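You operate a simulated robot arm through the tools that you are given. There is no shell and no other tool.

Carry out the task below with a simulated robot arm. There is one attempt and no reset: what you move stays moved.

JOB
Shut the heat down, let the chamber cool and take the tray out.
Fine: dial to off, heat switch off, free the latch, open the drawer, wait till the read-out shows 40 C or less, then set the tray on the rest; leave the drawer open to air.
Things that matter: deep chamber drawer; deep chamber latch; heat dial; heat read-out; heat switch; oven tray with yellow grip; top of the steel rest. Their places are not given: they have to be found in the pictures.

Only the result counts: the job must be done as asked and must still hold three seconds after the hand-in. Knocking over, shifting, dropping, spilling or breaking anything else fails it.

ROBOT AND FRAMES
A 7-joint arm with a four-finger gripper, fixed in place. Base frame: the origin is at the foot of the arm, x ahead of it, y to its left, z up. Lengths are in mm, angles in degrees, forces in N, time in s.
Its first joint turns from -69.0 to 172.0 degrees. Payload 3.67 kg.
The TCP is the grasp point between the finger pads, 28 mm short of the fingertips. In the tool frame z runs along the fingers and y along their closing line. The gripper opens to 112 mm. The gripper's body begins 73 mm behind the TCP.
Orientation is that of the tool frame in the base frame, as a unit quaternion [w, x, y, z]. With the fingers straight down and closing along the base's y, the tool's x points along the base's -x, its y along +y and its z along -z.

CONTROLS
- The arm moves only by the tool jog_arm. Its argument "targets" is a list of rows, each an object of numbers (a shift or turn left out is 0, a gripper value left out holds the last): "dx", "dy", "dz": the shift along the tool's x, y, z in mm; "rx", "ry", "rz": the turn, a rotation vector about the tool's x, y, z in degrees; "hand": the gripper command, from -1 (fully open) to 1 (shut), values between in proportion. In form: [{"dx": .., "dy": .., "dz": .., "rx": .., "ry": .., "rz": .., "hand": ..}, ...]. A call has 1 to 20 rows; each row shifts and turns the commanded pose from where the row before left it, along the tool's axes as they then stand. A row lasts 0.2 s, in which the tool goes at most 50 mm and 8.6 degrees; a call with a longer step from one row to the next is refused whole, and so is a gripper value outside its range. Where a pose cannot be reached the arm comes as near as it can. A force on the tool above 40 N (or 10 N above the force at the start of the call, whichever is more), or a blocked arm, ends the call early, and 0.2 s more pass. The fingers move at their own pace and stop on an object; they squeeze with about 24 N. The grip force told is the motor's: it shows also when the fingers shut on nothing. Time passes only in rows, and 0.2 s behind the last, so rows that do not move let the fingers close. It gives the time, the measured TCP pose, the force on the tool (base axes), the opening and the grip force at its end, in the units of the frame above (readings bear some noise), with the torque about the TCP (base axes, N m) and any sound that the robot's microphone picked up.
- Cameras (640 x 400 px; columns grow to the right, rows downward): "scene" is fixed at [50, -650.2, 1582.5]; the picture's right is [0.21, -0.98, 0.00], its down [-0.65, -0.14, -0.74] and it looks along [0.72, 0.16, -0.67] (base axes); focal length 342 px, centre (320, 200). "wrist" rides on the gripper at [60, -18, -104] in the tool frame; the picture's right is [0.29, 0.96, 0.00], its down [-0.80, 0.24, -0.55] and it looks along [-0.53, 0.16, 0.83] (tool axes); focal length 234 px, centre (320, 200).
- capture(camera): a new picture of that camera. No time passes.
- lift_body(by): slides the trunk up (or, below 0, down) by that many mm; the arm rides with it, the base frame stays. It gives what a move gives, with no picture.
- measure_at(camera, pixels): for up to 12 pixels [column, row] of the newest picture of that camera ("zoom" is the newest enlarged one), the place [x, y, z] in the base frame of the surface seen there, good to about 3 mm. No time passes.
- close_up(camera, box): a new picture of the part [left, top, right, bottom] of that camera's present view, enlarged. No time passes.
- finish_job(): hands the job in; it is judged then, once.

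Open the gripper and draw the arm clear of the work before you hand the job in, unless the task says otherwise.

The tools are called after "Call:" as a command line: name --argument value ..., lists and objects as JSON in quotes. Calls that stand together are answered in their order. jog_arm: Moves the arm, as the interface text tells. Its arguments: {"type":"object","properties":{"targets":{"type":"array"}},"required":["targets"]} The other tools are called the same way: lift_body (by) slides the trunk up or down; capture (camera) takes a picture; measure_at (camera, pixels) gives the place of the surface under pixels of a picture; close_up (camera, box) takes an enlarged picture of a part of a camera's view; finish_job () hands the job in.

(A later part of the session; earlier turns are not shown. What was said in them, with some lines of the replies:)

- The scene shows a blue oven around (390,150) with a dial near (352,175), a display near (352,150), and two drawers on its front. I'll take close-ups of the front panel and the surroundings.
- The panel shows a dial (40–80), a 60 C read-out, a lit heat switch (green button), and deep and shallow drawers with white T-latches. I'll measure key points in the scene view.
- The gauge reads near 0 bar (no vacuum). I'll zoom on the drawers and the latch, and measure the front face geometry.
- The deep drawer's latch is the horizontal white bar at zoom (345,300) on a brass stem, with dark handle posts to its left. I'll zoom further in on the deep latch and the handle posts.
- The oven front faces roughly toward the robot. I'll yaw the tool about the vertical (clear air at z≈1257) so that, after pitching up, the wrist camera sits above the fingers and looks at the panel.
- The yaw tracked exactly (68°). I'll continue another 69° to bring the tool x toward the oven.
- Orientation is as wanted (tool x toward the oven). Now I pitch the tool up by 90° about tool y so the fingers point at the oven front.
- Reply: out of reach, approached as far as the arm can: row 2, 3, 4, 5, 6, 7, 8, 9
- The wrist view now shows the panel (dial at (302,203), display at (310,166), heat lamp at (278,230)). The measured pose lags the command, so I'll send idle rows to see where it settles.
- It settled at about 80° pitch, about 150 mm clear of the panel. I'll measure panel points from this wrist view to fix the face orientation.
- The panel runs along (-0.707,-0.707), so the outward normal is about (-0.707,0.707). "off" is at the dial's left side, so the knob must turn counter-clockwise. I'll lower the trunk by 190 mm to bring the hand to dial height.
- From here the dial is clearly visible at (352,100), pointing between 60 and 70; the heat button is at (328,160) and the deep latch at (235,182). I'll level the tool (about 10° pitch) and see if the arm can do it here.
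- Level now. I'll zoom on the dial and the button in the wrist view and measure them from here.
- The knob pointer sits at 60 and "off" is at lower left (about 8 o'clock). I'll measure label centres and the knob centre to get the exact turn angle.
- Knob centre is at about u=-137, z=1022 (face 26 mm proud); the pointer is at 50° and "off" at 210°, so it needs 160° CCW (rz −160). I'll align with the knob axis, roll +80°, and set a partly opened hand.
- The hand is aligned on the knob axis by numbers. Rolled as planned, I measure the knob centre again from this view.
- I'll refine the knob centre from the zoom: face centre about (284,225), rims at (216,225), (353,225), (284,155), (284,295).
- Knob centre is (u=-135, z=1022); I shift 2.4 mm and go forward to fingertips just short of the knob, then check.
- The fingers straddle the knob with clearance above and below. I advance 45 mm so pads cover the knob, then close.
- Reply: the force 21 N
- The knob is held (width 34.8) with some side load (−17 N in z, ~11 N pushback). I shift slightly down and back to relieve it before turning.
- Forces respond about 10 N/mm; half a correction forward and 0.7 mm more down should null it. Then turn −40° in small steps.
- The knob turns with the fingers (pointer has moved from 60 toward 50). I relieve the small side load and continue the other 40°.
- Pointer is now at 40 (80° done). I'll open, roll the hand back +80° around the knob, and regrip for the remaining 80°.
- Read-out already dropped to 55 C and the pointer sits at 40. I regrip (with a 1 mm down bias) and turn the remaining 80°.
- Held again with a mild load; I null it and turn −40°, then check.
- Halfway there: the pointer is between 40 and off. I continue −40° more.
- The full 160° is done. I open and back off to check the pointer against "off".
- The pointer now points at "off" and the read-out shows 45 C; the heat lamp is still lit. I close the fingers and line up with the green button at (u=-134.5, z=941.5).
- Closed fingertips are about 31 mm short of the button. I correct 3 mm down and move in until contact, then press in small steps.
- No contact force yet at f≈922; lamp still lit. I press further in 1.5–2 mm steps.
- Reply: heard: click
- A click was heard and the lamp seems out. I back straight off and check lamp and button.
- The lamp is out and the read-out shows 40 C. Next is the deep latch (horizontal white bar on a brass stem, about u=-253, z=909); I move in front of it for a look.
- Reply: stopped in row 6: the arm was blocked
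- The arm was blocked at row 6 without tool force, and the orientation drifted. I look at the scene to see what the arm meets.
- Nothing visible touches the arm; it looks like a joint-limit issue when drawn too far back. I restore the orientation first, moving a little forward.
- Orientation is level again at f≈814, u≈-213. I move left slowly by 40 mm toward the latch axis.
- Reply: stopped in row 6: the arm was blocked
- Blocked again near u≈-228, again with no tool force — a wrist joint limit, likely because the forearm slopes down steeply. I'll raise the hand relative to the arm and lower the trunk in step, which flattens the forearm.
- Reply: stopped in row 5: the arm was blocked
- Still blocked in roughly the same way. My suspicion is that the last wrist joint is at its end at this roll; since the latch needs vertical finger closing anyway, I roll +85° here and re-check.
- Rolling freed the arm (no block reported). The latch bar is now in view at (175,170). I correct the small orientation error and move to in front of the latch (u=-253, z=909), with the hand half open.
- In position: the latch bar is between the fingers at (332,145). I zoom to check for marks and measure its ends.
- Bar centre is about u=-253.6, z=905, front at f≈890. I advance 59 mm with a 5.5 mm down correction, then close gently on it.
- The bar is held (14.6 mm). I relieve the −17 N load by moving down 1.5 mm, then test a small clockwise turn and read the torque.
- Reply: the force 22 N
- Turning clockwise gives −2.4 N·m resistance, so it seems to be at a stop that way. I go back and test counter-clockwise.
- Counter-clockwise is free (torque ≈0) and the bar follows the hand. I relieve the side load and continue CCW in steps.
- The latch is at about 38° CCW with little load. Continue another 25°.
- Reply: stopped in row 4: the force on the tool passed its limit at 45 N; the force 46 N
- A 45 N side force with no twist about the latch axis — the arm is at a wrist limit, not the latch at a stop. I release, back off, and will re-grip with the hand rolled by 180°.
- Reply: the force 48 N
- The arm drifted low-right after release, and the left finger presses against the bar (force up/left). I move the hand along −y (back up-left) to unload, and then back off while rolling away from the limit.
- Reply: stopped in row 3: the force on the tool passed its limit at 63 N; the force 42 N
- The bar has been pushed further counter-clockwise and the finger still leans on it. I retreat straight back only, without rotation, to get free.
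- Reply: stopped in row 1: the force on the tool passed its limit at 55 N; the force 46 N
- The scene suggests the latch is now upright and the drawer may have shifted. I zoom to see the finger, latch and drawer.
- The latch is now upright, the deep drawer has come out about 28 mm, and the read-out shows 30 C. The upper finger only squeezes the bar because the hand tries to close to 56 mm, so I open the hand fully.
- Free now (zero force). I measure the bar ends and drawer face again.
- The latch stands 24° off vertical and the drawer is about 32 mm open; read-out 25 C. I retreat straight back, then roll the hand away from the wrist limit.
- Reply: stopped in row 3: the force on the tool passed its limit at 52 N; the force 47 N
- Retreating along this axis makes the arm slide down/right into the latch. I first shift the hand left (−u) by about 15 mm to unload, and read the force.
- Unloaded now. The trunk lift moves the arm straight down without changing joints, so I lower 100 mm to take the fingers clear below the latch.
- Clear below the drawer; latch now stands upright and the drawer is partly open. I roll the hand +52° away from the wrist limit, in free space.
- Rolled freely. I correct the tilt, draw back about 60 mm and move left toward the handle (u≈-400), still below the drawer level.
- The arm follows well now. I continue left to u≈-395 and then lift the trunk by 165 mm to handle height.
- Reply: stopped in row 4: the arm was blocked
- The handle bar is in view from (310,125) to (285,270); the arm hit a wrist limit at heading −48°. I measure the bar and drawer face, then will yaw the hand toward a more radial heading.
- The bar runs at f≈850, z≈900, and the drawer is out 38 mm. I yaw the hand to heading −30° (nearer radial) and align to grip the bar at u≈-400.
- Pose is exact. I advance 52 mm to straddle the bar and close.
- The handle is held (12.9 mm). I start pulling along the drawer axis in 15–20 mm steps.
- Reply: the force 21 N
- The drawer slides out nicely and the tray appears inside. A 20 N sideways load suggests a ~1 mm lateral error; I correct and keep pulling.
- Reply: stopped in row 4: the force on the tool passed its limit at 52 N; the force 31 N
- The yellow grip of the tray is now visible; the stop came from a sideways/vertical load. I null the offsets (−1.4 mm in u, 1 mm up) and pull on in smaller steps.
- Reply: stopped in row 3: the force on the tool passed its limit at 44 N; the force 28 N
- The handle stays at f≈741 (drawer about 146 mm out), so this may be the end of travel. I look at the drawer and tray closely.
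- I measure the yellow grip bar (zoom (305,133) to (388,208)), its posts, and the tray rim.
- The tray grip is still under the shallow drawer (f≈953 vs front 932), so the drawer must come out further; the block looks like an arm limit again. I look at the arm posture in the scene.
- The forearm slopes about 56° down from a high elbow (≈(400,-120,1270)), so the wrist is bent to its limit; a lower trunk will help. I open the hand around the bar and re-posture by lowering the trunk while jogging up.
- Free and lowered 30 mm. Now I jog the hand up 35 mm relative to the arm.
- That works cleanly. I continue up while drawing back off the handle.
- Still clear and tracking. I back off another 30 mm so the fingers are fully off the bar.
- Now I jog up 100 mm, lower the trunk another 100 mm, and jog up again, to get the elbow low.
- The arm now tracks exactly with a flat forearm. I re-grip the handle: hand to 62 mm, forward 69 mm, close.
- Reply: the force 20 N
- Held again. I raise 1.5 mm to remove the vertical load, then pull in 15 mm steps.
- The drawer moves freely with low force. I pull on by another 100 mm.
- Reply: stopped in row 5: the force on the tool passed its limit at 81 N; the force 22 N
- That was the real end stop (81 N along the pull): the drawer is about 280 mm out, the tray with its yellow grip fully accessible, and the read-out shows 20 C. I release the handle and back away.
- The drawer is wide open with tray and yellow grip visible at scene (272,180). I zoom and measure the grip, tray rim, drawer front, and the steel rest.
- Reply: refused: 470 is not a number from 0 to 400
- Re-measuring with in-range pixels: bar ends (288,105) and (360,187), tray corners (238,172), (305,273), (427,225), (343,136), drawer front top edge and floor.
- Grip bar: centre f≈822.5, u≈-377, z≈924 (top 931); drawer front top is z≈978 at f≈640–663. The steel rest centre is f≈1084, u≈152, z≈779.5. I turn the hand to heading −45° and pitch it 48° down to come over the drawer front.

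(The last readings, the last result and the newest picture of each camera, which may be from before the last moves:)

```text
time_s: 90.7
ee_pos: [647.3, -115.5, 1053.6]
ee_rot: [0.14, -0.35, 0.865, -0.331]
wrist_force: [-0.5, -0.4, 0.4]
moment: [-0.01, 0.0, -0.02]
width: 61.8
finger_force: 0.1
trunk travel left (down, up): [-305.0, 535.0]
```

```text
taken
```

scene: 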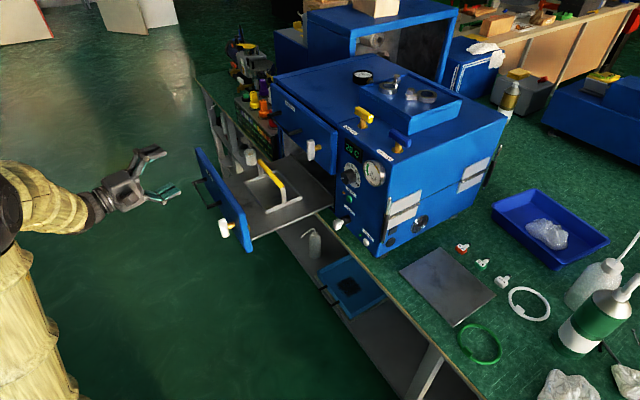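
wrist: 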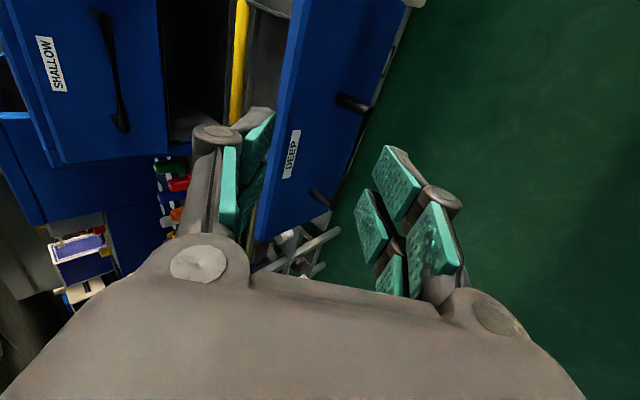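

Orientation is right (48° down, heading −45°). I rise 20 mm, then move forward 210 mm above the drawer front, staying high.

Call:
jog_arm --targets '[{"dz": -14.8, "dy": -13.4}, {"dz": 23.5, "dy": -25.9, "dx": -0.6}, {"dz": 23.5, "dy": -25.9, "dx": -0.6}, {"dz": 23.5, "dy": -25.9, "dx": -0.6}, {"dz": 23.5, "dy": -25.9, "dx": -0.6}, {"dz": 23.5, "dy": -25.9, "dx": -0.6}, {"dz": 23.5, "dy": -25.9, "dx": -0.6}, {}]'

Call:
capture --camera "wrist"

Call:
capture --camera "scene"

```text
time_s: 92.5
ee_pos: [796.1, -263.1, 1074.5]
ee_rot: [0.141, -0.349, 0.865, -0.331]
wrist_force: [-0.1, 0.2, 1.0]
moment: [0.01, 0.0, 0.04]
width: 61.6
finger_force: 0.0
trunk travel left (down, up): [-305.0, 535.0]
```

```text
taken
```

wrist: 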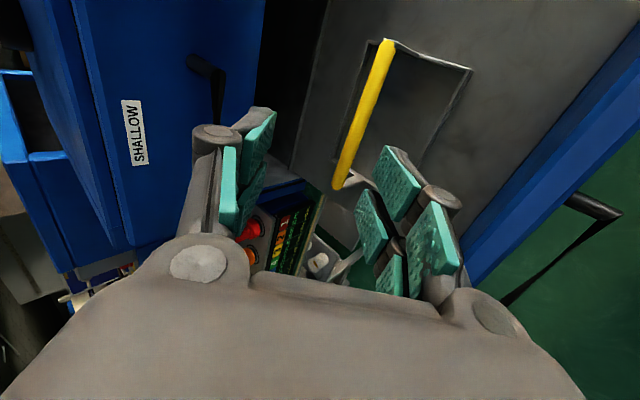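

```text
taken
```

scene: 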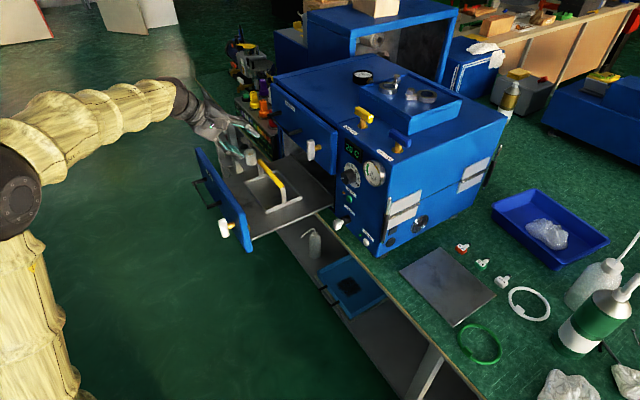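

Precisely placed above. The yellow bar is in view from (388,45) to (342,185); I measure it from here for the final alignment.

Call:
measure_at --camera "wrist" --pixels '[[386, 52], [378, 80], [368, 110], [357, 140], [346, 175], [362, 110], [374, 112], [343, 186], [390, 42], [460, 75], [420, 130]]'

Call:
close_up --camera "wrist" --box '[300, 20, 480, 200]'

```text
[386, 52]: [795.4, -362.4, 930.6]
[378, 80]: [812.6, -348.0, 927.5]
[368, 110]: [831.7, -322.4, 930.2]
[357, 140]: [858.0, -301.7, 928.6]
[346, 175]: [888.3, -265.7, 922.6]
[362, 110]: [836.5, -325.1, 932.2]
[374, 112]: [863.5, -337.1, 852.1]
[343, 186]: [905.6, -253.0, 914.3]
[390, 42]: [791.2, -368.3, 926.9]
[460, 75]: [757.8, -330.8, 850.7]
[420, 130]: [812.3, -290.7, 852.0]
```

```text
2.22 times, centred on (390, 110) of wrist
```

zoom: 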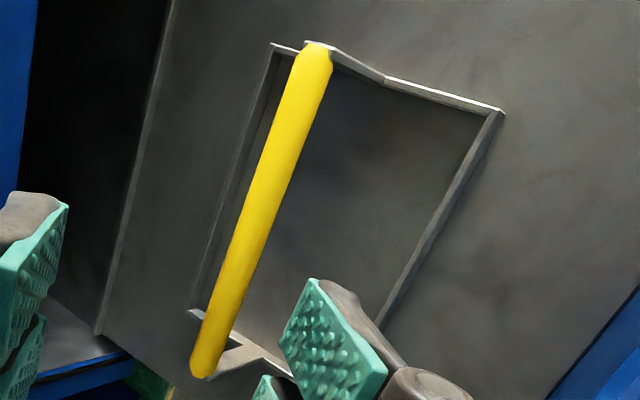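

Bar centre confirmed at about f=822, z=924, u=-377. I descend 69 mm, then approach along the tool axis, stopping 30 mm short to check.

Call:
jog_arm --targets '[{"dz": 17, "dy": 15.4, "dx": 0.2}, {"dz": 17, "dy": 15.4, "dx": 0.2}, {"dz": 17, "dy": 15.4, "dx": 0.2}, {"dz": 20}, {"dz": 20}, {"dz": 20}, {"dz": 20}, {}]'

Call:
capture --camera "wrist"

Call:
close_up --camera "scene" --box '[170, 90, 330, 250]'

```text
time_s: 94.3
ee_pos: [835.5, -301.9, 944.9]
ee_rot: [0.14, -0.35, 0.865, -0.332]
wrist_force: [0.4, -0.1, 0.1]
moment: [0.0, 0.01, -0.03]
width: 61.5
finger_force: 0.1
trunk travel left (down, up): [-305.0, 535.0]
```

```text
taken
```

wrist: 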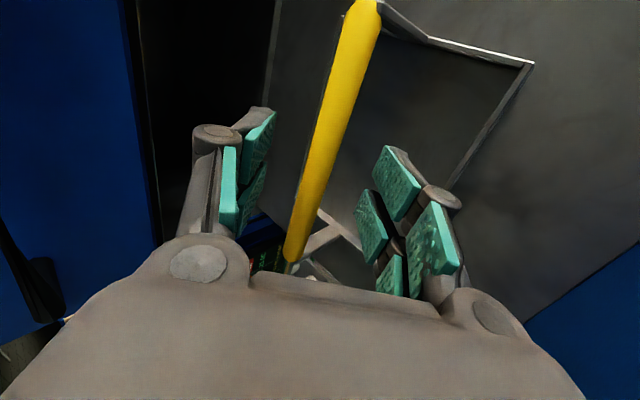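

```text
2.50 times, centred on (250, 170) of scene
```

zoom: 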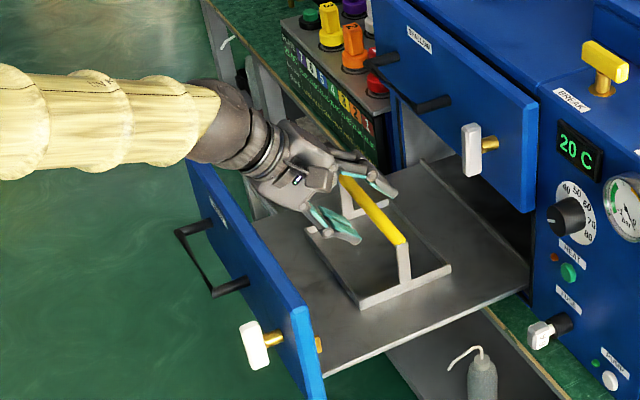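

The bar sits between the fingers with good clearance over the drawer front. I advance the last 28 mm and close.

Call:
jog_arm --targets '[{"dz": 14}, {"dz": 14}, {}, {"hand": 1}, {"hand": 1}, {"hand": 1}, {"hand": 1}]'

Call:
capture --camera "wrist"

```text
time_s: 95.9
ee_pos: [848.1, -314.0, 925.1]
ee_rot: [0.14, -0.35, 0.865, -0.332]
wrist_force: [2.0, -2.3, 3.6]
moment: [-0.47, 0.44, 0.26]
width: 15.7
finger_force: 24.0
trunk travel left (down, up): [-305.0, 535.0]
```

```text
taken
```

wrist: 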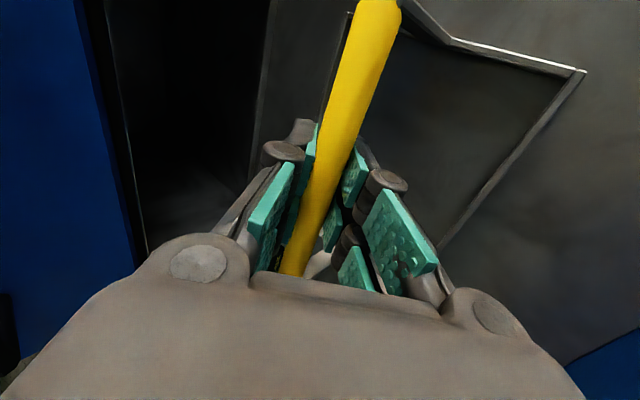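

The bar is held (15.7 mm, centred). I lift 15 mm slowly and check weight and tilt.

Call:
jog_arm --targets '[{"dz": -2.2, "dy": -2.0}, {"dz": -3.7, "dy": -3.35}, {"dz": -3.7, "dy": -3.35}, {"dz": -3.7, "dy": -3.35}, {}, {}]'

Call:
close_up --camera "scene" --box '[190, 110, 350, 250]'

Call:
capture --camera "wrist"

```text
time_s: 97.3
ee_pos: [848.2, -313.8, 942.2]
ee_rot: [0.141, -0.35, 0.864, -0.332]
wrist_force: [0.6, 0.6, -0.1]
moment: [0.03, 0.05, 0.04]
width: 16.4
finger_force: 23.9
trunk travel left (down, up): [-305.0, 535.0]
```

```text
2.86 times, centred on (270, 180) of scene
```

zoom: 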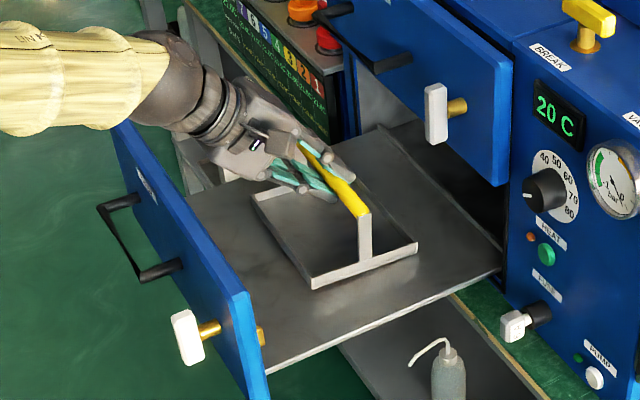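

```text
taken
```

wrist: 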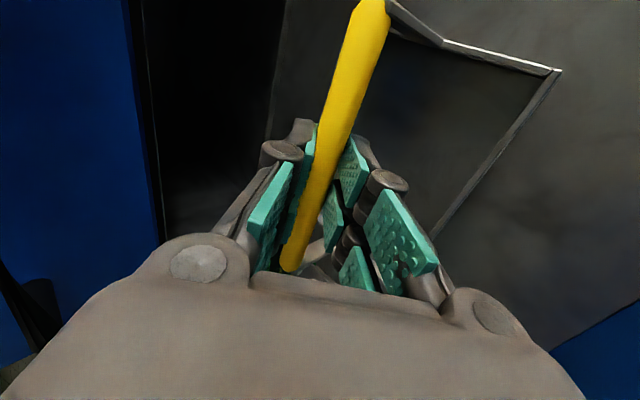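

The wrist force shows no load and the tray shifted in the wrist view, so the bar may have slipped along the pads. I measure the rim and bar heights now.

Call:
measure_at --camera "zoom" --pixels '[[256, 195], [315, 284], [415, 245], [360, 205], [345, 195], [330, 245], [363, 235], [385, 225], [290, 300], [280, 240]]'

Call:
measure_at --camera "wrist" --pixels '[[370, 20], [350, 80], [300, 240], [320, 180], [556, 72], [450, 45], [480, 170], [470, 120], [600, 200]]'

```text
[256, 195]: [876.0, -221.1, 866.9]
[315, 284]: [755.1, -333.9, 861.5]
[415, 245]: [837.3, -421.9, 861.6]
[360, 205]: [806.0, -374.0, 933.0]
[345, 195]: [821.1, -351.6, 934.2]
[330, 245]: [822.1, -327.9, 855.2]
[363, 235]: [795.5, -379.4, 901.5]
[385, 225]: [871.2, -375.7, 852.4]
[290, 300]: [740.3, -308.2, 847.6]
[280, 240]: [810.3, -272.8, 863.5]
```

```text
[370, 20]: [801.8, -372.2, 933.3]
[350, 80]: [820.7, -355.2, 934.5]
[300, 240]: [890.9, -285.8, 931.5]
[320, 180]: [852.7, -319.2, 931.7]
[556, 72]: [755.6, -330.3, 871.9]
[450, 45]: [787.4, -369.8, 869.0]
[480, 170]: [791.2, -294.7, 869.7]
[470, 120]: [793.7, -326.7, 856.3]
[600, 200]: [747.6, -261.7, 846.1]
```

The tray shifted +8 mm in f and only rose a few mm while the hand rose 17 — the bar partly slid along the pads. I lift 8 mm more and read the load to see whether it is held now.

Call:
jog_arm --targets '[{"dz": -3, "dy": -2.7}, {"dz": -3, "dy": -2.7}, {}]'

Call:
capture --camera "wrist"

Call:
close_up --camera "scene" --box '[190, 110, 350, 250]'

Call:
measure_at --camera "zoom" --pixels '[[256, 192], [315, 282], [413, 243], [360, 205], [345, 195], [330, 245], [363, 235], [385, 225], [290, 300], [280, 240]]'

```text
time_s: 98.1
ee_pos: [847.7, -314.1, 949.8]
ee_rot: [0.14, -0.35, 0.865, -0.331]
wrist_force: [-0.8, 0.0, -2.5]
moment: [0.01, -0.04, -0.03]
width: 16.6
finger_force: 24.3
trunk travel left (down, up): [-305.0, 535.0]
```

```text
taken
```

wrist: 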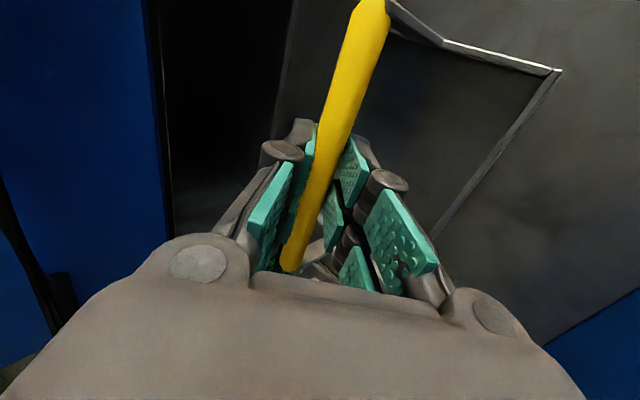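

```text
2.86 times, centred on (270, 180) of scene
```

zoom: 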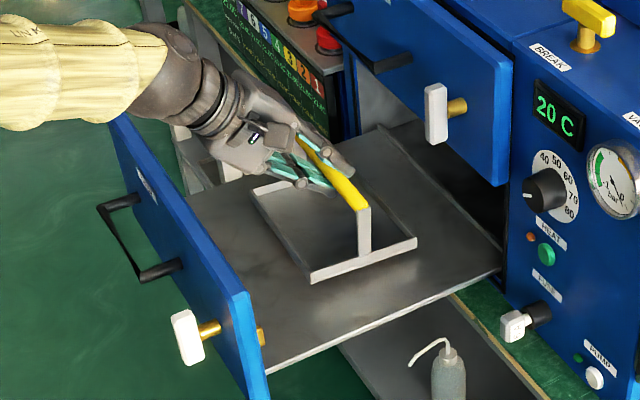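

```text
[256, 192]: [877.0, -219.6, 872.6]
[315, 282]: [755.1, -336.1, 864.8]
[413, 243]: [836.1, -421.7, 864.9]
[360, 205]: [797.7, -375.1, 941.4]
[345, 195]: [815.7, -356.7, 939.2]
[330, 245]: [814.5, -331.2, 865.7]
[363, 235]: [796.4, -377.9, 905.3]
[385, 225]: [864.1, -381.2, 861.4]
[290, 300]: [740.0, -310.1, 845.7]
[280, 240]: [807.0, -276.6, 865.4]
```

The tray now moves rigidly with the hand (same place in the wrist view, about −2.5 N load). I draw it 30 mm toward the robot, away from the shallow handle, and then raise 50 mm.

Call:
jog_arm --targets '[{"dz": -5, "dy": 5.5, "dx": 0.1}, {"dz": -7.5, "dy": 8.3, "dx": 0.1}, {"dz": -7.5, "dy": 8.3, "dx": 0.1}, {}, {"dz": -6, "dy": -5.5}, {"dz": -10, "dy": -9}, {"dz": -10, "dy": -9}, {"dz": -11, "dy": -10}, {}]'

Call:
capture --camera "wrist"

Call:
capture --camera "scene"

```text
time_s: 100.1
ee_pos: [826.7, -295.1, 1000.9]
ee_rot: [0.14, -0.35, 0.865, -0.332]
wrist_force: [0.4, -0.7, -3.0]
moment: [0.05, 0.03, 0.04]
width: 16.7
finger_force: 23.6
trunk travel left (down, up): [-305.0, 535.0]
```

```text
taken
```

wrist: 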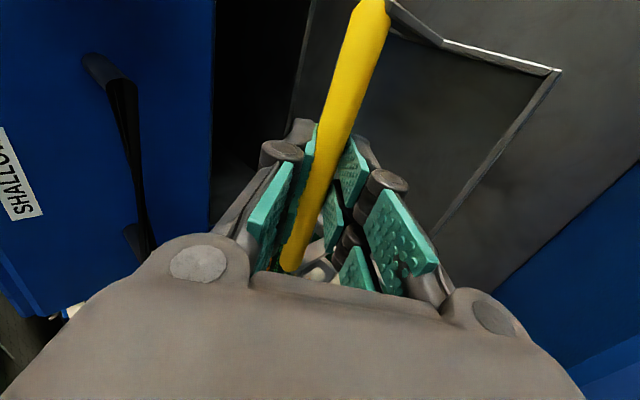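

```text
taken
```

scene: 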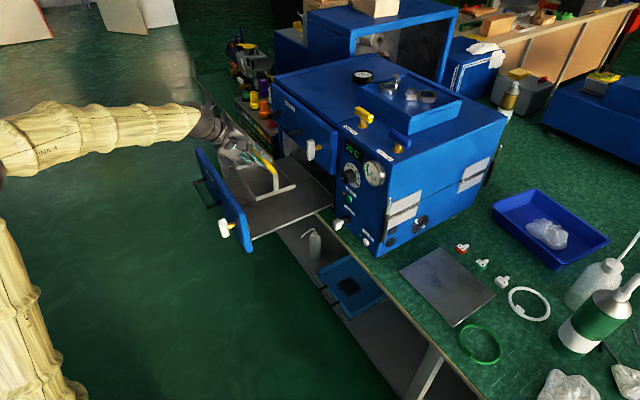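

Tray is stable in the hand, bottom at about z=910, and clear of the shallow latch by ~30 mm. I carry it right along the oven front in moderate steps.

Call:
jog_arm --targets '[{"dx": 10}, {"dx": 18}, {"dx": 24}, {"dx": 26}, {"dx": 26}, {"dx": 26}, {"dx": 26}, {"dx": 26}, {"dx": 26}, {"dx": 20}, {"dx": 12}, {}]'

Call:
capture --camera "wrist"

Call:
capture --camera "scene"

```text
time_s: 102.7
ee_pos: [654.4, -462.3, 998.6]
ee_rot: [0.14, -0.351, 0.864, -0.332]
wrist_force: [0.2, -0.3, -2.9]
moment: [-0.01, 0.04, -0.01]
width: 16.7
finger_force: 23.9
trunk travel left (down, up): [-305.0, 535.0]
```

```text
taken
```

wrist: 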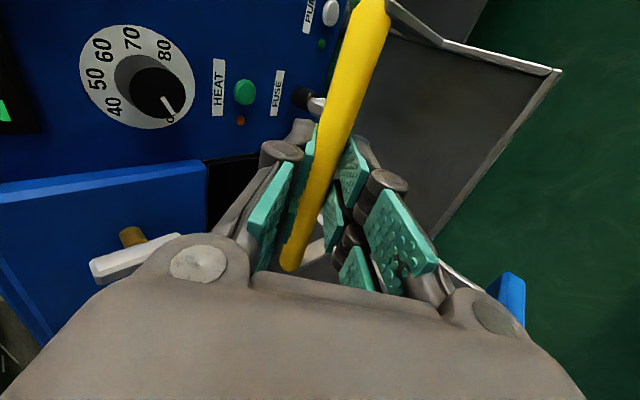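

```text
taken
```

scene: 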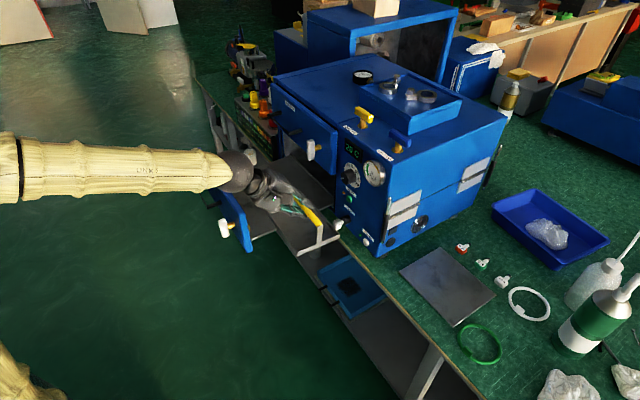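

The tray is passing clear in front of the panel. I continue right by 288 mm to line up with the steel rest.

Call:
jog_arm --targets '[{"dx": 10}, {"dx": 18}, {"dx": 24}, {"dx": 26}, {"dx": 26}, {"dx": 26}, {"dx": 26}, {"dx": 26}, {"dx": 26}, {"dx": 26}, {"dx": 24}, {"dx": 18}, {"dx": 12}, {}]'

Call:
capture --camera "wrist"

Call:
capture --camera "scene"

```text
time_s: 105.7
ee_pos: [449.0, -662.8, 994.7]
ee_rot: [0.14, -0.35, 0.865, -0.332]
wrist_force: [-0.6, -0.5, -3.7]
moment: [0.06, 0.02, 0.0]
width: 16.4
finger_force: 23.9
trunk travel left (down, up): [-305.0, 535.0]
```

```text
taken
```

wrist: 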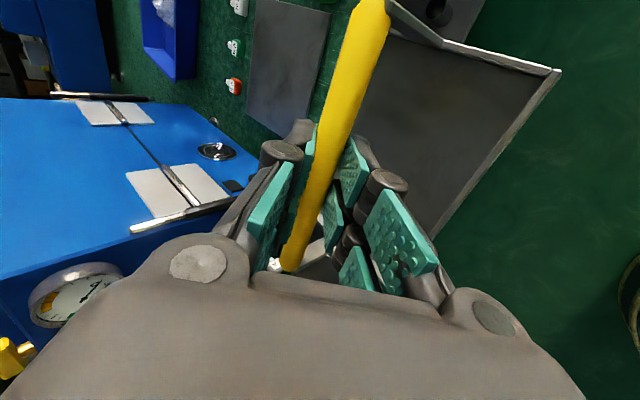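

```text
taken
```

scene: 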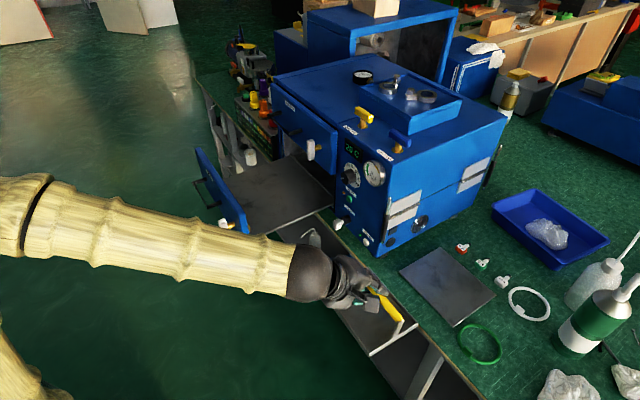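

At u≈151, f≈786 in front of the rest. I zoom to measure the tray relative to the hand and re-measure the rest from the wrist view.

Call:
close_up --camera "scene" --box '[300, 240, 440, 370]'

Call:
measure_at --camera "wrist" --pixels '[[556, 74], [448, 45], [300, 30], [256, 10], [327, 20], [250, 110], [270, 120], [232, 85], [232, 45], [380, 10], [345, 95]]'

```text
3.08 times, centred on (370, 305) of scene
```

zoom: 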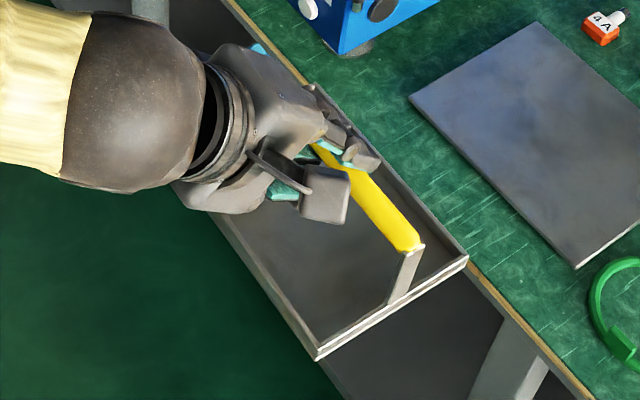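

```text
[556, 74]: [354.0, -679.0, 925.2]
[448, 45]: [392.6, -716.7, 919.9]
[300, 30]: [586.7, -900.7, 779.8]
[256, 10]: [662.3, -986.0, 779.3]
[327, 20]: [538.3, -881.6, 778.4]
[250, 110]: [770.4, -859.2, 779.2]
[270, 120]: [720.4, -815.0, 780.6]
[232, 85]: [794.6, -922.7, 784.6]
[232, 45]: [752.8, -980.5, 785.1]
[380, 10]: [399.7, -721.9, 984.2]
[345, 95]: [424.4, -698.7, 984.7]
```

I measure the tray's visible corners in this zoom: (465,260), (318,352), right-side rim, and the rear rim.

Call:
measure_at --camera "zoom" --pixels '[[463, 258], [319, 350], [400, 306], [440, 235], [380, 160], [270, 290], [350, 320], [260, 230], [410, 245], [440, 260]]'

```text
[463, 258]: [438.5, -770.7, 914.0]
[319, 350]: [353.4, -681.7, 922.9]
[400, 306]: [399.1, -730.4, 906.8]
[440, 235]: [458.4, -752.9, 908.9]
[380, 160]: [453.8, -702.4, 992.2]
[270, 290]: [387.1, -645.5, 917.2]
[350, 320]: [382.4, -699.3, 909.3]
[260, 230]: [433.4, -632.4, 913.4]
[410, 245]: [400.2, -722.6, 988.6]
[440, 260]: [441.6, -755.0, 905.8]
```

The tray hangs about 4.3° front-up; I pitch the hand +4.3° to level it, then advance 100 mm toward the rest and check.

Call:
jog_arm --targets '[{"rx": 2.2}, {"rx": 2.1}, {"dz": 8.7, "dy": -8.3}, {"dz": 14.5, "dy": -13.8, "dx": -0.3}, {"dz": 18.1, "dy": -17.2, "dx": -0.3}, {"dz": 18.1, "dy": -17.2, "dx": -0.3}, {"dz": 13.1, "dy": -12.4, "dx": -0.3}, {}]'

Call:
capture --camera "wrist"

Call:
close_up --camera "scene" --box '[340, 220, 520, 360]'

```text
time_s: 107.5
ee_pos: [519.7, -735.0, 994.5]
ee_rot: [0.154, -0.344, 0.852, -0.364]
wrist_force: [0.9, -0.1, -3.7]
moment: [0.03, 0.01, -0.03]
width: 16.7
finger_force: 24.5
trunk travel left (down, up): [-305.0, 535.0]
```

```text
taken
```

wrist: 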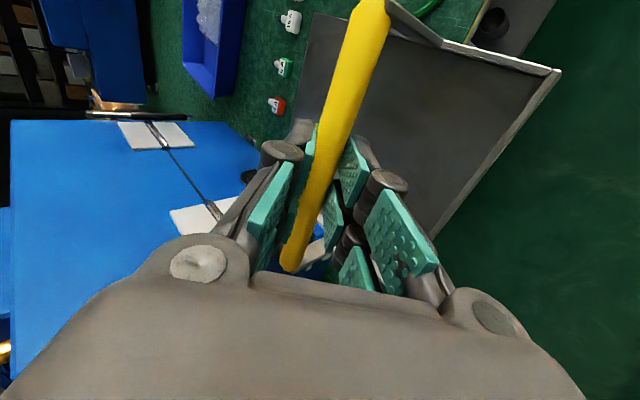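

```text
2.86 times, centred on (430, 290) of scene
```

zoom: 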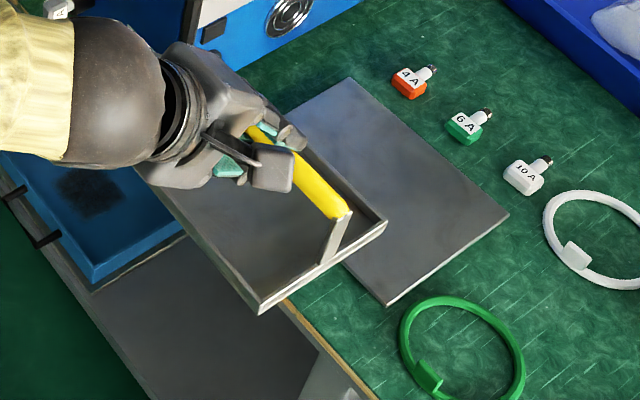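

Tray is level-looking and approaching the rest. I measure its corners: rear-right (383,222), front-right (260,303), and the rest corners.

Call:
measure_at --camera "zoom" --pixels '[[382, 222], [261, 301], [200, 232], [350, 185], [320, 255], [250, 270], [355, 215], [387, 303], [506, 214], [350, 82]]'

```text
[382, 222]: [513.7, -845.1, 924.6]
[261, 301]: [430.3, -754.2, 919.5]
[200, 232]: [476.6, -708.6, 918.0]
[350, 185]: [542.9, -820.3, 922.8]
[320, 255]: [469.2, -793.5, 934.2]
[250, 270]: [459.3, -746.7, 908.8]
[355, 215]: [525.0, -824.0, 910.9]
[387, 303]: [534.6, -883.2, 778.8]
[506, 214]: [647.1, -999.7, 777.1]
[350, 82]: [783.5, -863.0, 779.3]
```

Tray is level within ~1.5°, its centre at TCP +12 mm in f and −4 mm in u. I advance 185 mm (and 4 mm right) to be over the rest centre (f=1084, u=152).

Call:
jog_arm --targets '[{"dz": 8.7, "dy": -8.3, "dx": 0.2}, {"dz": 14.5, "dy": -13.8, "dx": 0.2}, {"dz": 18.1, "dy": -17.2, "dx": 0.2}, {"dz": 18.1, "dy": -17.2, "dx": 0.2}, {"dz": 18.1, "dy": -17.2, "dx": 0.2}, {"dz": 18.1, "dy": -17.2, "dx": 0.2}, {"dz": 18.1, "dy": -17.2, "dx": 0.2}, {"dz": 13.1, "dy": -12.4, "dx": 0.2}, {"dz": 7.3, "dy": -6.9, "dx": 0.2}, {}]'

Call:
capture --camera "wrist"

Call:
close_up --camera "scene" --box '[380, 190, 560, 340]'

```text
time_s: 109.7
ee_pos: [648.1, -868.7, 992.6]
ee_rot: [0.153, -0.345, 0.851, -0.364]
wrist_force: [0.2, -0.9, -3.2]
moment: [0.03, 0.03, -0.02]
width: 16.7
finger_force: 23.7
trunk travel left (down, up): [-305.0, 535.0]
```

```text
taken
```

wrist: 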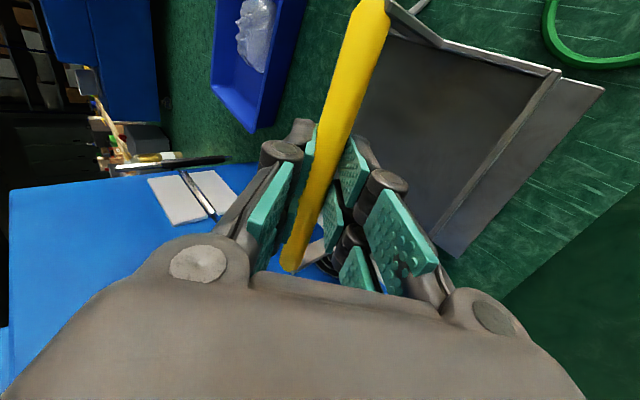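

```text
2.67 times, centred on (470, 265) of scene
```

zoom: 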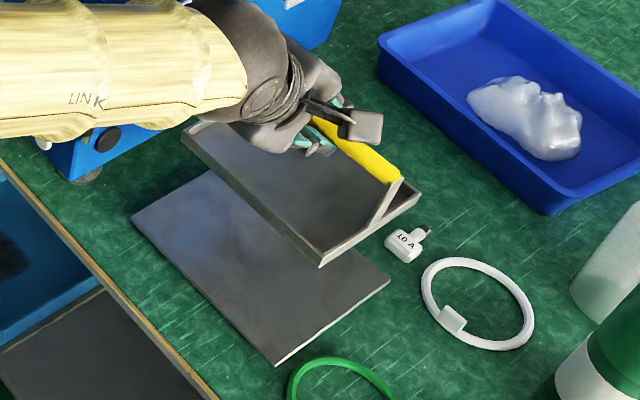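

Reached over the rest. I measure the tray corners once more: front-left (186,142), front-right (321,263), rear-right (418,196).

Call:
measure_at --camera "zoom" --pixels '[[188, 142], [321, 260], [415, 194], [250, 195], [370, 228], [275, 362], [387, 280], [135, 213], [240, 165], [385, 205], [310, 235]]'

```text
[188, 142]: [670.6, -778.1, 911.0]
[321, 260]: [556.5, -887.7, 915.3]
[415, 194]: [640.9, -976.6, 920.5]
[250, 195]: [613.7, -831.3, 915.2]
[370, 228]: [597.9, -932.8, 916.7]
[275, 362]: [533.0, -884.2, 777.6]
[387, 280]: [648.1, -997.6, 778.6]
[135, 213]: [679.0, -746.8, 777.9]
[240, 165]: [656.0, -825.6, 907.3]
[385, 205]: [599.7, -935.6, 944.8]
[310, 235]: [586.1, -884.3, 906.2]
```

Tray centre is f≈1083, u≈156 vs rest centre f≈1084, u≈151: I shift 4 mm left, trim pitch by −1.5°, and lower by trunk 100 mm.

Call:
jog_arm --targets '[{"dx": -4, "rx": -1.5}, {}]'

Call:
lift_body --by -95

Call:
close_up --camera "scene" --box '[380, 190, 560, 340]'

Call:
measure_at --camera "zoom" --pixels '[[160, 195], [292, 318], [388, 240], [275, 362], [387, 283], [135, 213], [250, 240], [340, 270]]'

```text
time_s: 110.3
ee_pos: [652.3, -865.3, 993.1]
ee_rot: [0.148, -0.346, 0.857, -0.353]
wrist_force: [0.6, 0.3, -2.9]
moment: [0.03, 0.03, 0.01]
width: 16.8
finger_force: 23.9
trunk travel left (down, up): [-305.0, 535.0]
```

```text
time_s: 111.6
ee_pos: [650.5, -865.4, 899.9]
ee_rot: [0.148, -0.346, 0.856, -0.353]
wrist_force: [0.4, 0.4, -2.8]
moment: [-0.01, 0.02, -0.01]
width: 16.3
finger_force: 23.6
trunk travel left (down, up): [-210.0, 630.0]
```

```text
2.67 times, centred on (470, 265) of scene
```

zoom: 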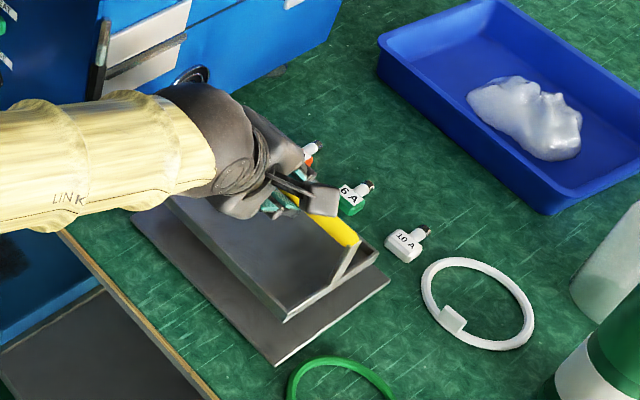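

```text
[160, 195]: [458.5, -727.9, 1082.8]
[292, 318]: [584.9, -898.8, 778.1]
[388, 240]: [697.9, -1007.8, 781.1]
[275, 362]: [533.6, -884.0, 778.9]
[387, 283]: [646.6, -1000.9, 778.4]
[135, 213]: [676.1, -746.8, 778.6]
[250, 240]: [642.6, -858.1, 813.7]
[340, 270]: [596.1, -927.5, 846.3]
```

Tray is about 30 mm above the rest. I check corner positions once more before the final lowering.

Call:
measure_at --camera "zoom" --pixels '[[285, 316], [373, 252], [182, 210], [215, 250], [330, 288], [275, 285], [360, 255]]'

Call:
capture --camera "wrist"

```text
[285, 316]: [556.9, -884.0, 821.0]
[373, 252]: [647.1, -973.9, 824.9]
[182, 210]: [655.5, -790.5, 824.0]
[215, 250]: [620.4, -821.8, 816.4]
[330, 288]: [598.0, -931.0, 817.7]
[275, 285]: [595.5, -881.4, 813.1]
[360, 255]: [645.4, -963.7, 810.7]
```

```text
taken
```

wrist: 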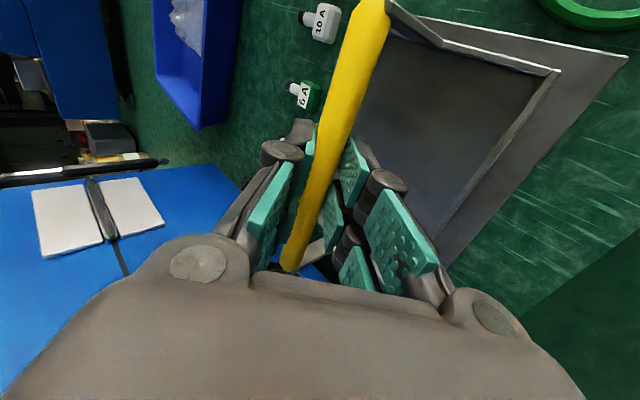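

Well centred on the rest with ~30 mm to go. I lower 20 mm with the trunk, then step down with the arm in 2 mm steps watching force.

Call:
lift_body --by -20

Call:
jog_arm --targets '[{"dz": 1.4, "dy": 1.4}, {"dz": 1.4, "dy": 1.4}, {}]'

```text
time_s: 112.3
ee_pos: [650.7, -863.2, 878.8]
ee_rot: [0.149, -0.346, 0.856, -0.353]
wrist_force: [-0.3, -0.2, -2.6]
moment: [0.04, 0.06, 0.03]
width: 16.4
finger_force: 24.3
trunk travel left (down, up): [-190.0, 650.0]
```

```text
time_s: 113.1
ee_pos: [651.3, -866.1, 874.0]
ee_rot: [0.149, -0.347, 0.856, -0.353]
wrist_force: [0.0, -0.4, -3.3]
moment: [0.0, 0.04, -0.02]
width: 16.4
finger_force: 24.3
trunk travel left (down, up): [-190.0, 650.0]
```

TCP z=874, load still ~−3 N (no contact). I continue in 1.5–2 mm steps.

Call:
jog_arm --targets '[{"dz": 1.1, "dy": 1.1}, {"dz": 1.1, "dy": 1.1}, {}]'

Call:
jog_arm --targets '[{"dz": 1.1, "dy": 1.1}, {"dz": 1.1, "dy": 1.1}, {}]'

```text
time_s: 113.9
ee_pos: [650.9, -864.3, 871.7]
ee_rot: [0.149, -0.346, 0.857, -0.352]
wrist_force: [0.1, -0.2, -3.3]
moment: [-0.01, 0.0, 0.01]
width: 16.6
finger_force: 23.5
trunk travel left (down, up): [-190.0, 650.0]
```

```text
time_s: 114.7
ee_pos: [650.8, -864.6, 868.9]
ee_rot: [0.149, -0.347, 0.856, -0.353]
wrist_force: [-1.2, 2.1, 1.1]
moment: [-0.34, 0.11, -0.11]
width: 16.5
finger_force: 23.8
trunk travel left (down, up): [-190.0, 650.0]
```

First contact at z≈869 (+1 N, small moment). One more millimetre, then I check the picture before release.

Call:
jog_arm --targets '[{"dz": 0.7, "dy": 0.7}, {"dz": 0.7, "dy": 0.7}, {}]'

Call:
close_up --camera "scene" --box '[400, 220, 520, 340]'

Call:
capture --camera "wrist"

```text
time_s: 115.5
ee_pos: [650.8, -864.8, 869.3]
ee_rot: [0.149, -0.346, 0.856, -0.354]
wrist_force: [0.4, -4.7, 10.8]
moment: [-0.33, 0.03, 0.01]
width: 16.8
finger_force: 24.3
trunk travel left (down, up): [-190.0, 650.0]
```

```text
3.33 times, centred on (460, 280) of scene
```

zoom: 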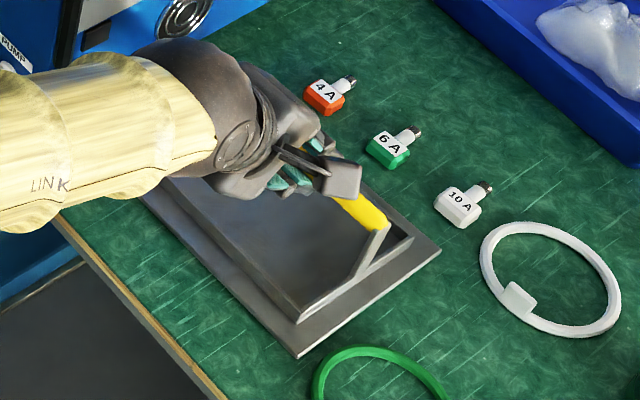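

```text
taken
```

wrist: 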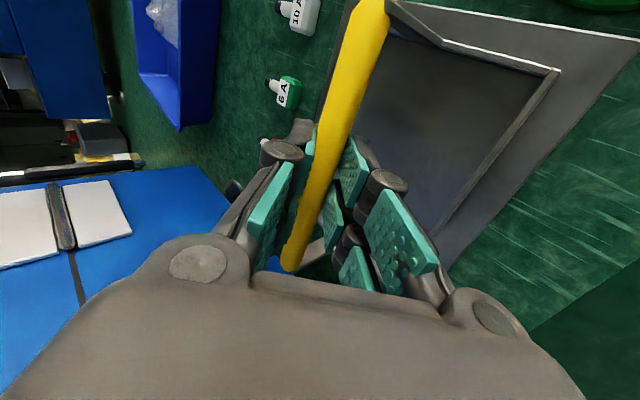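

The tray is seated fully within the rest (10.8 N support). I open the hand to about 60 mm to release.

Call:
jog_arm --targets '[{"dz": -0.5, "dy": -0.5}, {"hand": 0.4}, {"hand": -0.1}, {"hand": -0.1}, {}]'

Call:
capture --camera "wrist"

Call:
close_up --camera "scene" --box '[400, 220, 520, 340]'

```text
time_s: 116.7
ee_pos: [652.1, -864.6, 868.0]
ee_rot: [0.148, -0.346, 0.857, -0.352]
wrist_force: [0.3, -0.4, 0.4]
moment: [0.0, 0.03, 0.01]
width: 61.9
finger_force: 0.1
trunk travel left (down, up): [-190.0, 650.0]
```

```text
taken
```

wrist: 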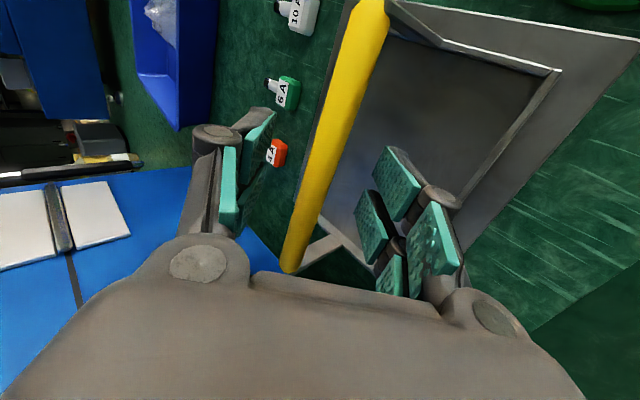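

```text
3.33 times, centred on (460, 280) of scene
```

zoom: 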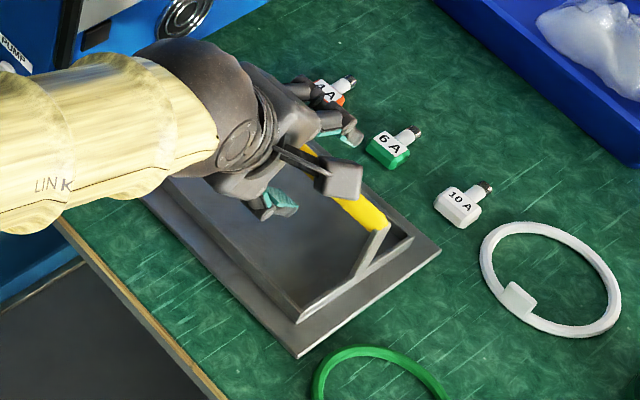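

Released, tray stays put. I withdraw along the tool axis (back and up).

Call:
jog_arm --targets '[{"dz": -10}, {"dz": -20}, {"dz": -25}, {"dz": -30}, {"dz": -35}, {"dz": -35}, {"dz": -35}, {"dz": -30}, {}]'

Call:
capture --camera "scene"

Call:
capture --camera "wrist"

```text
time_s: 118.7
ee_pos: [538.6, -753.9, 1022.5]
ee_rot: [0.149, -0.346, 0.857, -0.352]
wrist_force: [-0.7, 0.9, -0.4]
moment: [0.0, -0.01, -0.01]
width: 61.6
finger_force: 0.0
trunk travel left (down, up): [-190.0, 650.0]
```

```text
taken
```

scene: 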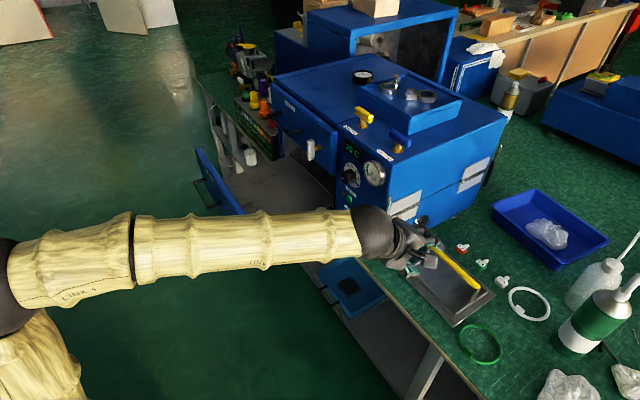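

```text
taken
```

wrist: 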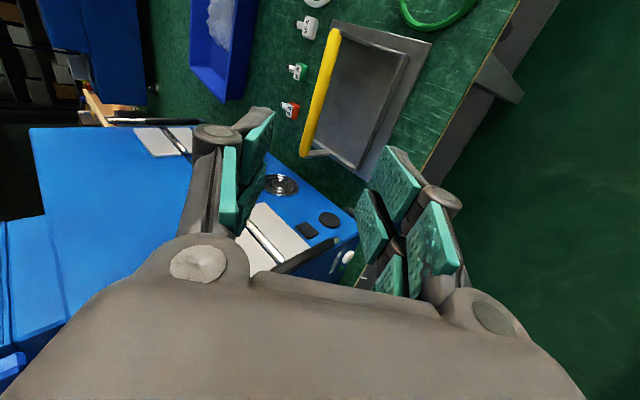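

The hand is clear of the tray. I draw back about 200 mm further from the bench and then check all the states.

Call:
jog_arm --targets '[{"dz": -17.7, "dy": 17.7}, {"dz": -20, "dy": 20}, {"dz": -20, "dy": 20}, {"dz": -20, "dy": 20}, {"dz": -20, "dy": 20}, {"dz": -20, "dy": 20}, {"dz": -17.7, "dy": 17.7}, {}]'

Call:
close_up --camera "scene" --box '[380, 220, 540, 350]'

Call:
capture --camera "scene"

Call:
capture --camera "wrist"

```text
time_s: 120.7
ee_pos: [401.5, -653.8, 974.6]
ee_rot: [0.158, -0.333, 0.877, -0.308]
wrist_force: [-0.5, -0.1, 0.4]
moment: [-0.02, 0.01, -0.02]
width: 61.5
finger_force: 0.1
trunk travel left (down, up): [-190.0, 650.0]
stopped in row 8: the arm was blocked; the commanded pose is now the measured one
```

```text
3.08 times, centred on (460, 285) of scene
```

zoom: 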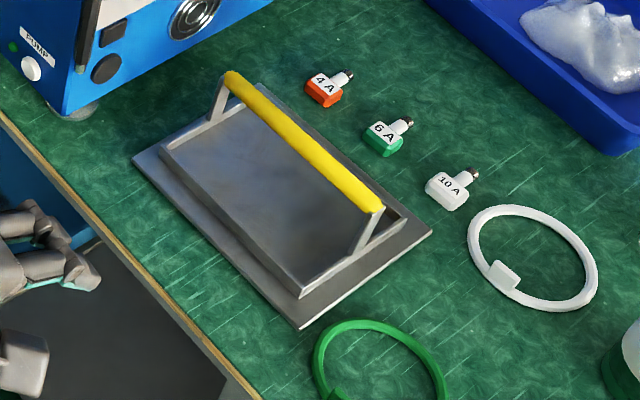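

```text
taken
```

scene: 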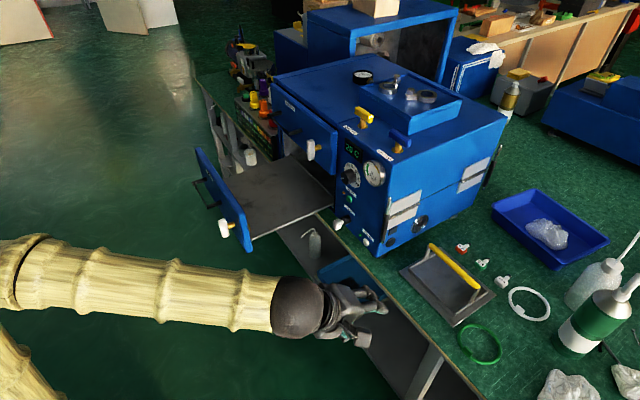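

```text
taken
```

wrist: 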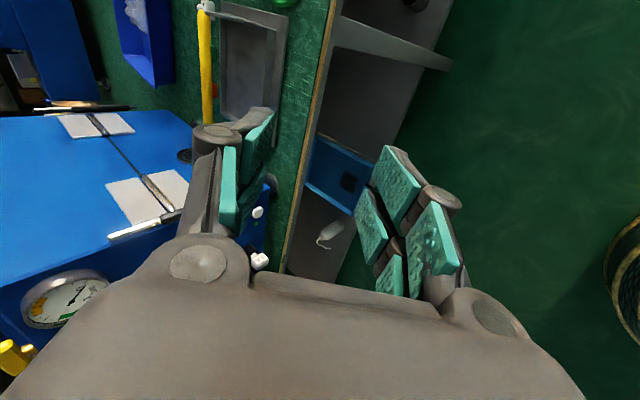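

Tray rests fully on the steel rest. I zoom on the panel, latch and drawer to verify the rest of the job.

Call:
close_up --camera "scene" --box '[320, 130, 400, 220]'

Call:
close_up --camera "scene" --box '[180, 100, 340, 260]'

Call:
measure_at --camera "scene" --pixels '[[223, 222], [223, 232], [240, 230], [440, 245], [470, 290], [405, 272]]'

```text
4.44 times, centred on (360, 175) of scene
```

zoom: 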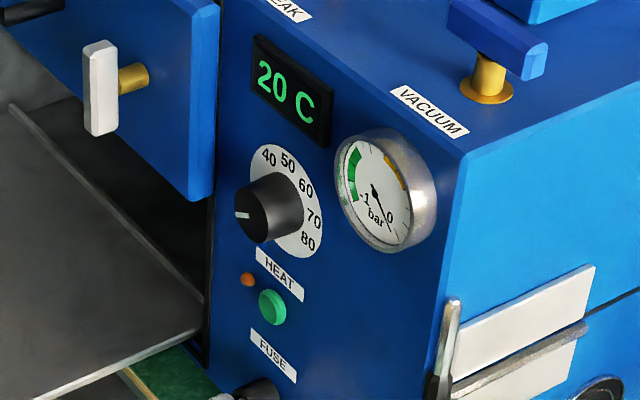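

```text
2.50 times, centred on (260, 180) of scene
```

zoom: 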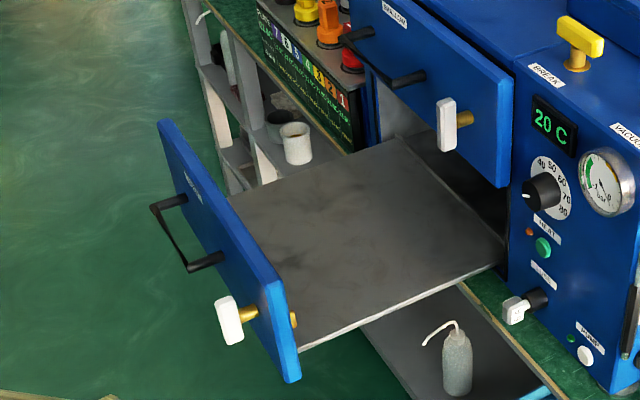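

```text
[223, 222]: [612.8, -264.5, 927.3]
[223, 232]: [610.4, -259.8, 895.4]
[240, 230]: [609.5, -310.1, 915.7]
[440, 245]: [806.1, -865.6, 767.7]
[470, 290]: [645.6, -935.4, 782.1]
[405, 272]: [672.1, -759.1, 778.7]
```

All checks pass: pointer at "off", heat lamp out, 20 C, latch upright, drawer open, tray on the rest. I open the hand fully in clear space, then will hand in.

Call:
jog_arm --targets '[{"hand": -1}, {"hand": -1}, {}]'

Call:
capture --camera "scene"

```text
time_s: 121.5
ee_pos: [401.3, -653.7, 975.7]
ee_rot: [0.158, -0.332, 0.877, -0.309]
wrist_force: [0.6, -0.3, -0.1]
moment: [0.0, 0.0, 0.02]
width: 112.0
finger_force: 0.0
trunk travel left (down, up): [-190.0, 650.0]
```

```text
taken
```

scene: 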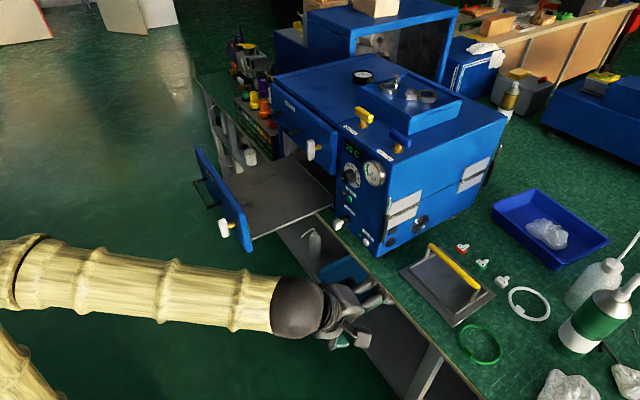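

The scene is stable: the tray is on the rest at (445,285), the drawer is open, the hand is open and clear. I hand the job in.

Call:
finish_job

```text
The job is handed in.
```

The job is done and handed in, though no verdict came back with the hand-in.

| Item | State at hand-in |
|---|---|
| Heat dial | Turned from 60 to off; the pointer is within about 2 degrees of the off mark |
| Heat switch | Pressed once; a click was heard and the lamp went out |
| Deep chamber latch | Turned a quarter turn counter-clockwise, now upright and free |
| Deep chamber drawer | Pulled to its end stop, about 280 mm out, and left open |
| Read-out | 20 C; it was already below 40 C before I lifted the tray |
| Tray | Sitting fully on the steel rest, centred to within a few millimetres |
| Arm | Gripper open, hand about 200 mm short of the bench edge |

- **Latch and drawer:** the wrist hit a joint limit while turning the latch. The hand drifted, turned the latch the rest of the way and pulled the drawer out a few centimetres before I meant to open it. The side force peaked at about 63 N. I then opened the drawer fully by its handle.
- **End stop:** I only found the drawer's end stop by pulling into it, with a brief load of 81 N.
- **Tray:** the grip slid about 12 mm in the fingers at the first lift, then held firm for the whole carry.

In the last pictures nothing else looked knocked over or shifted.
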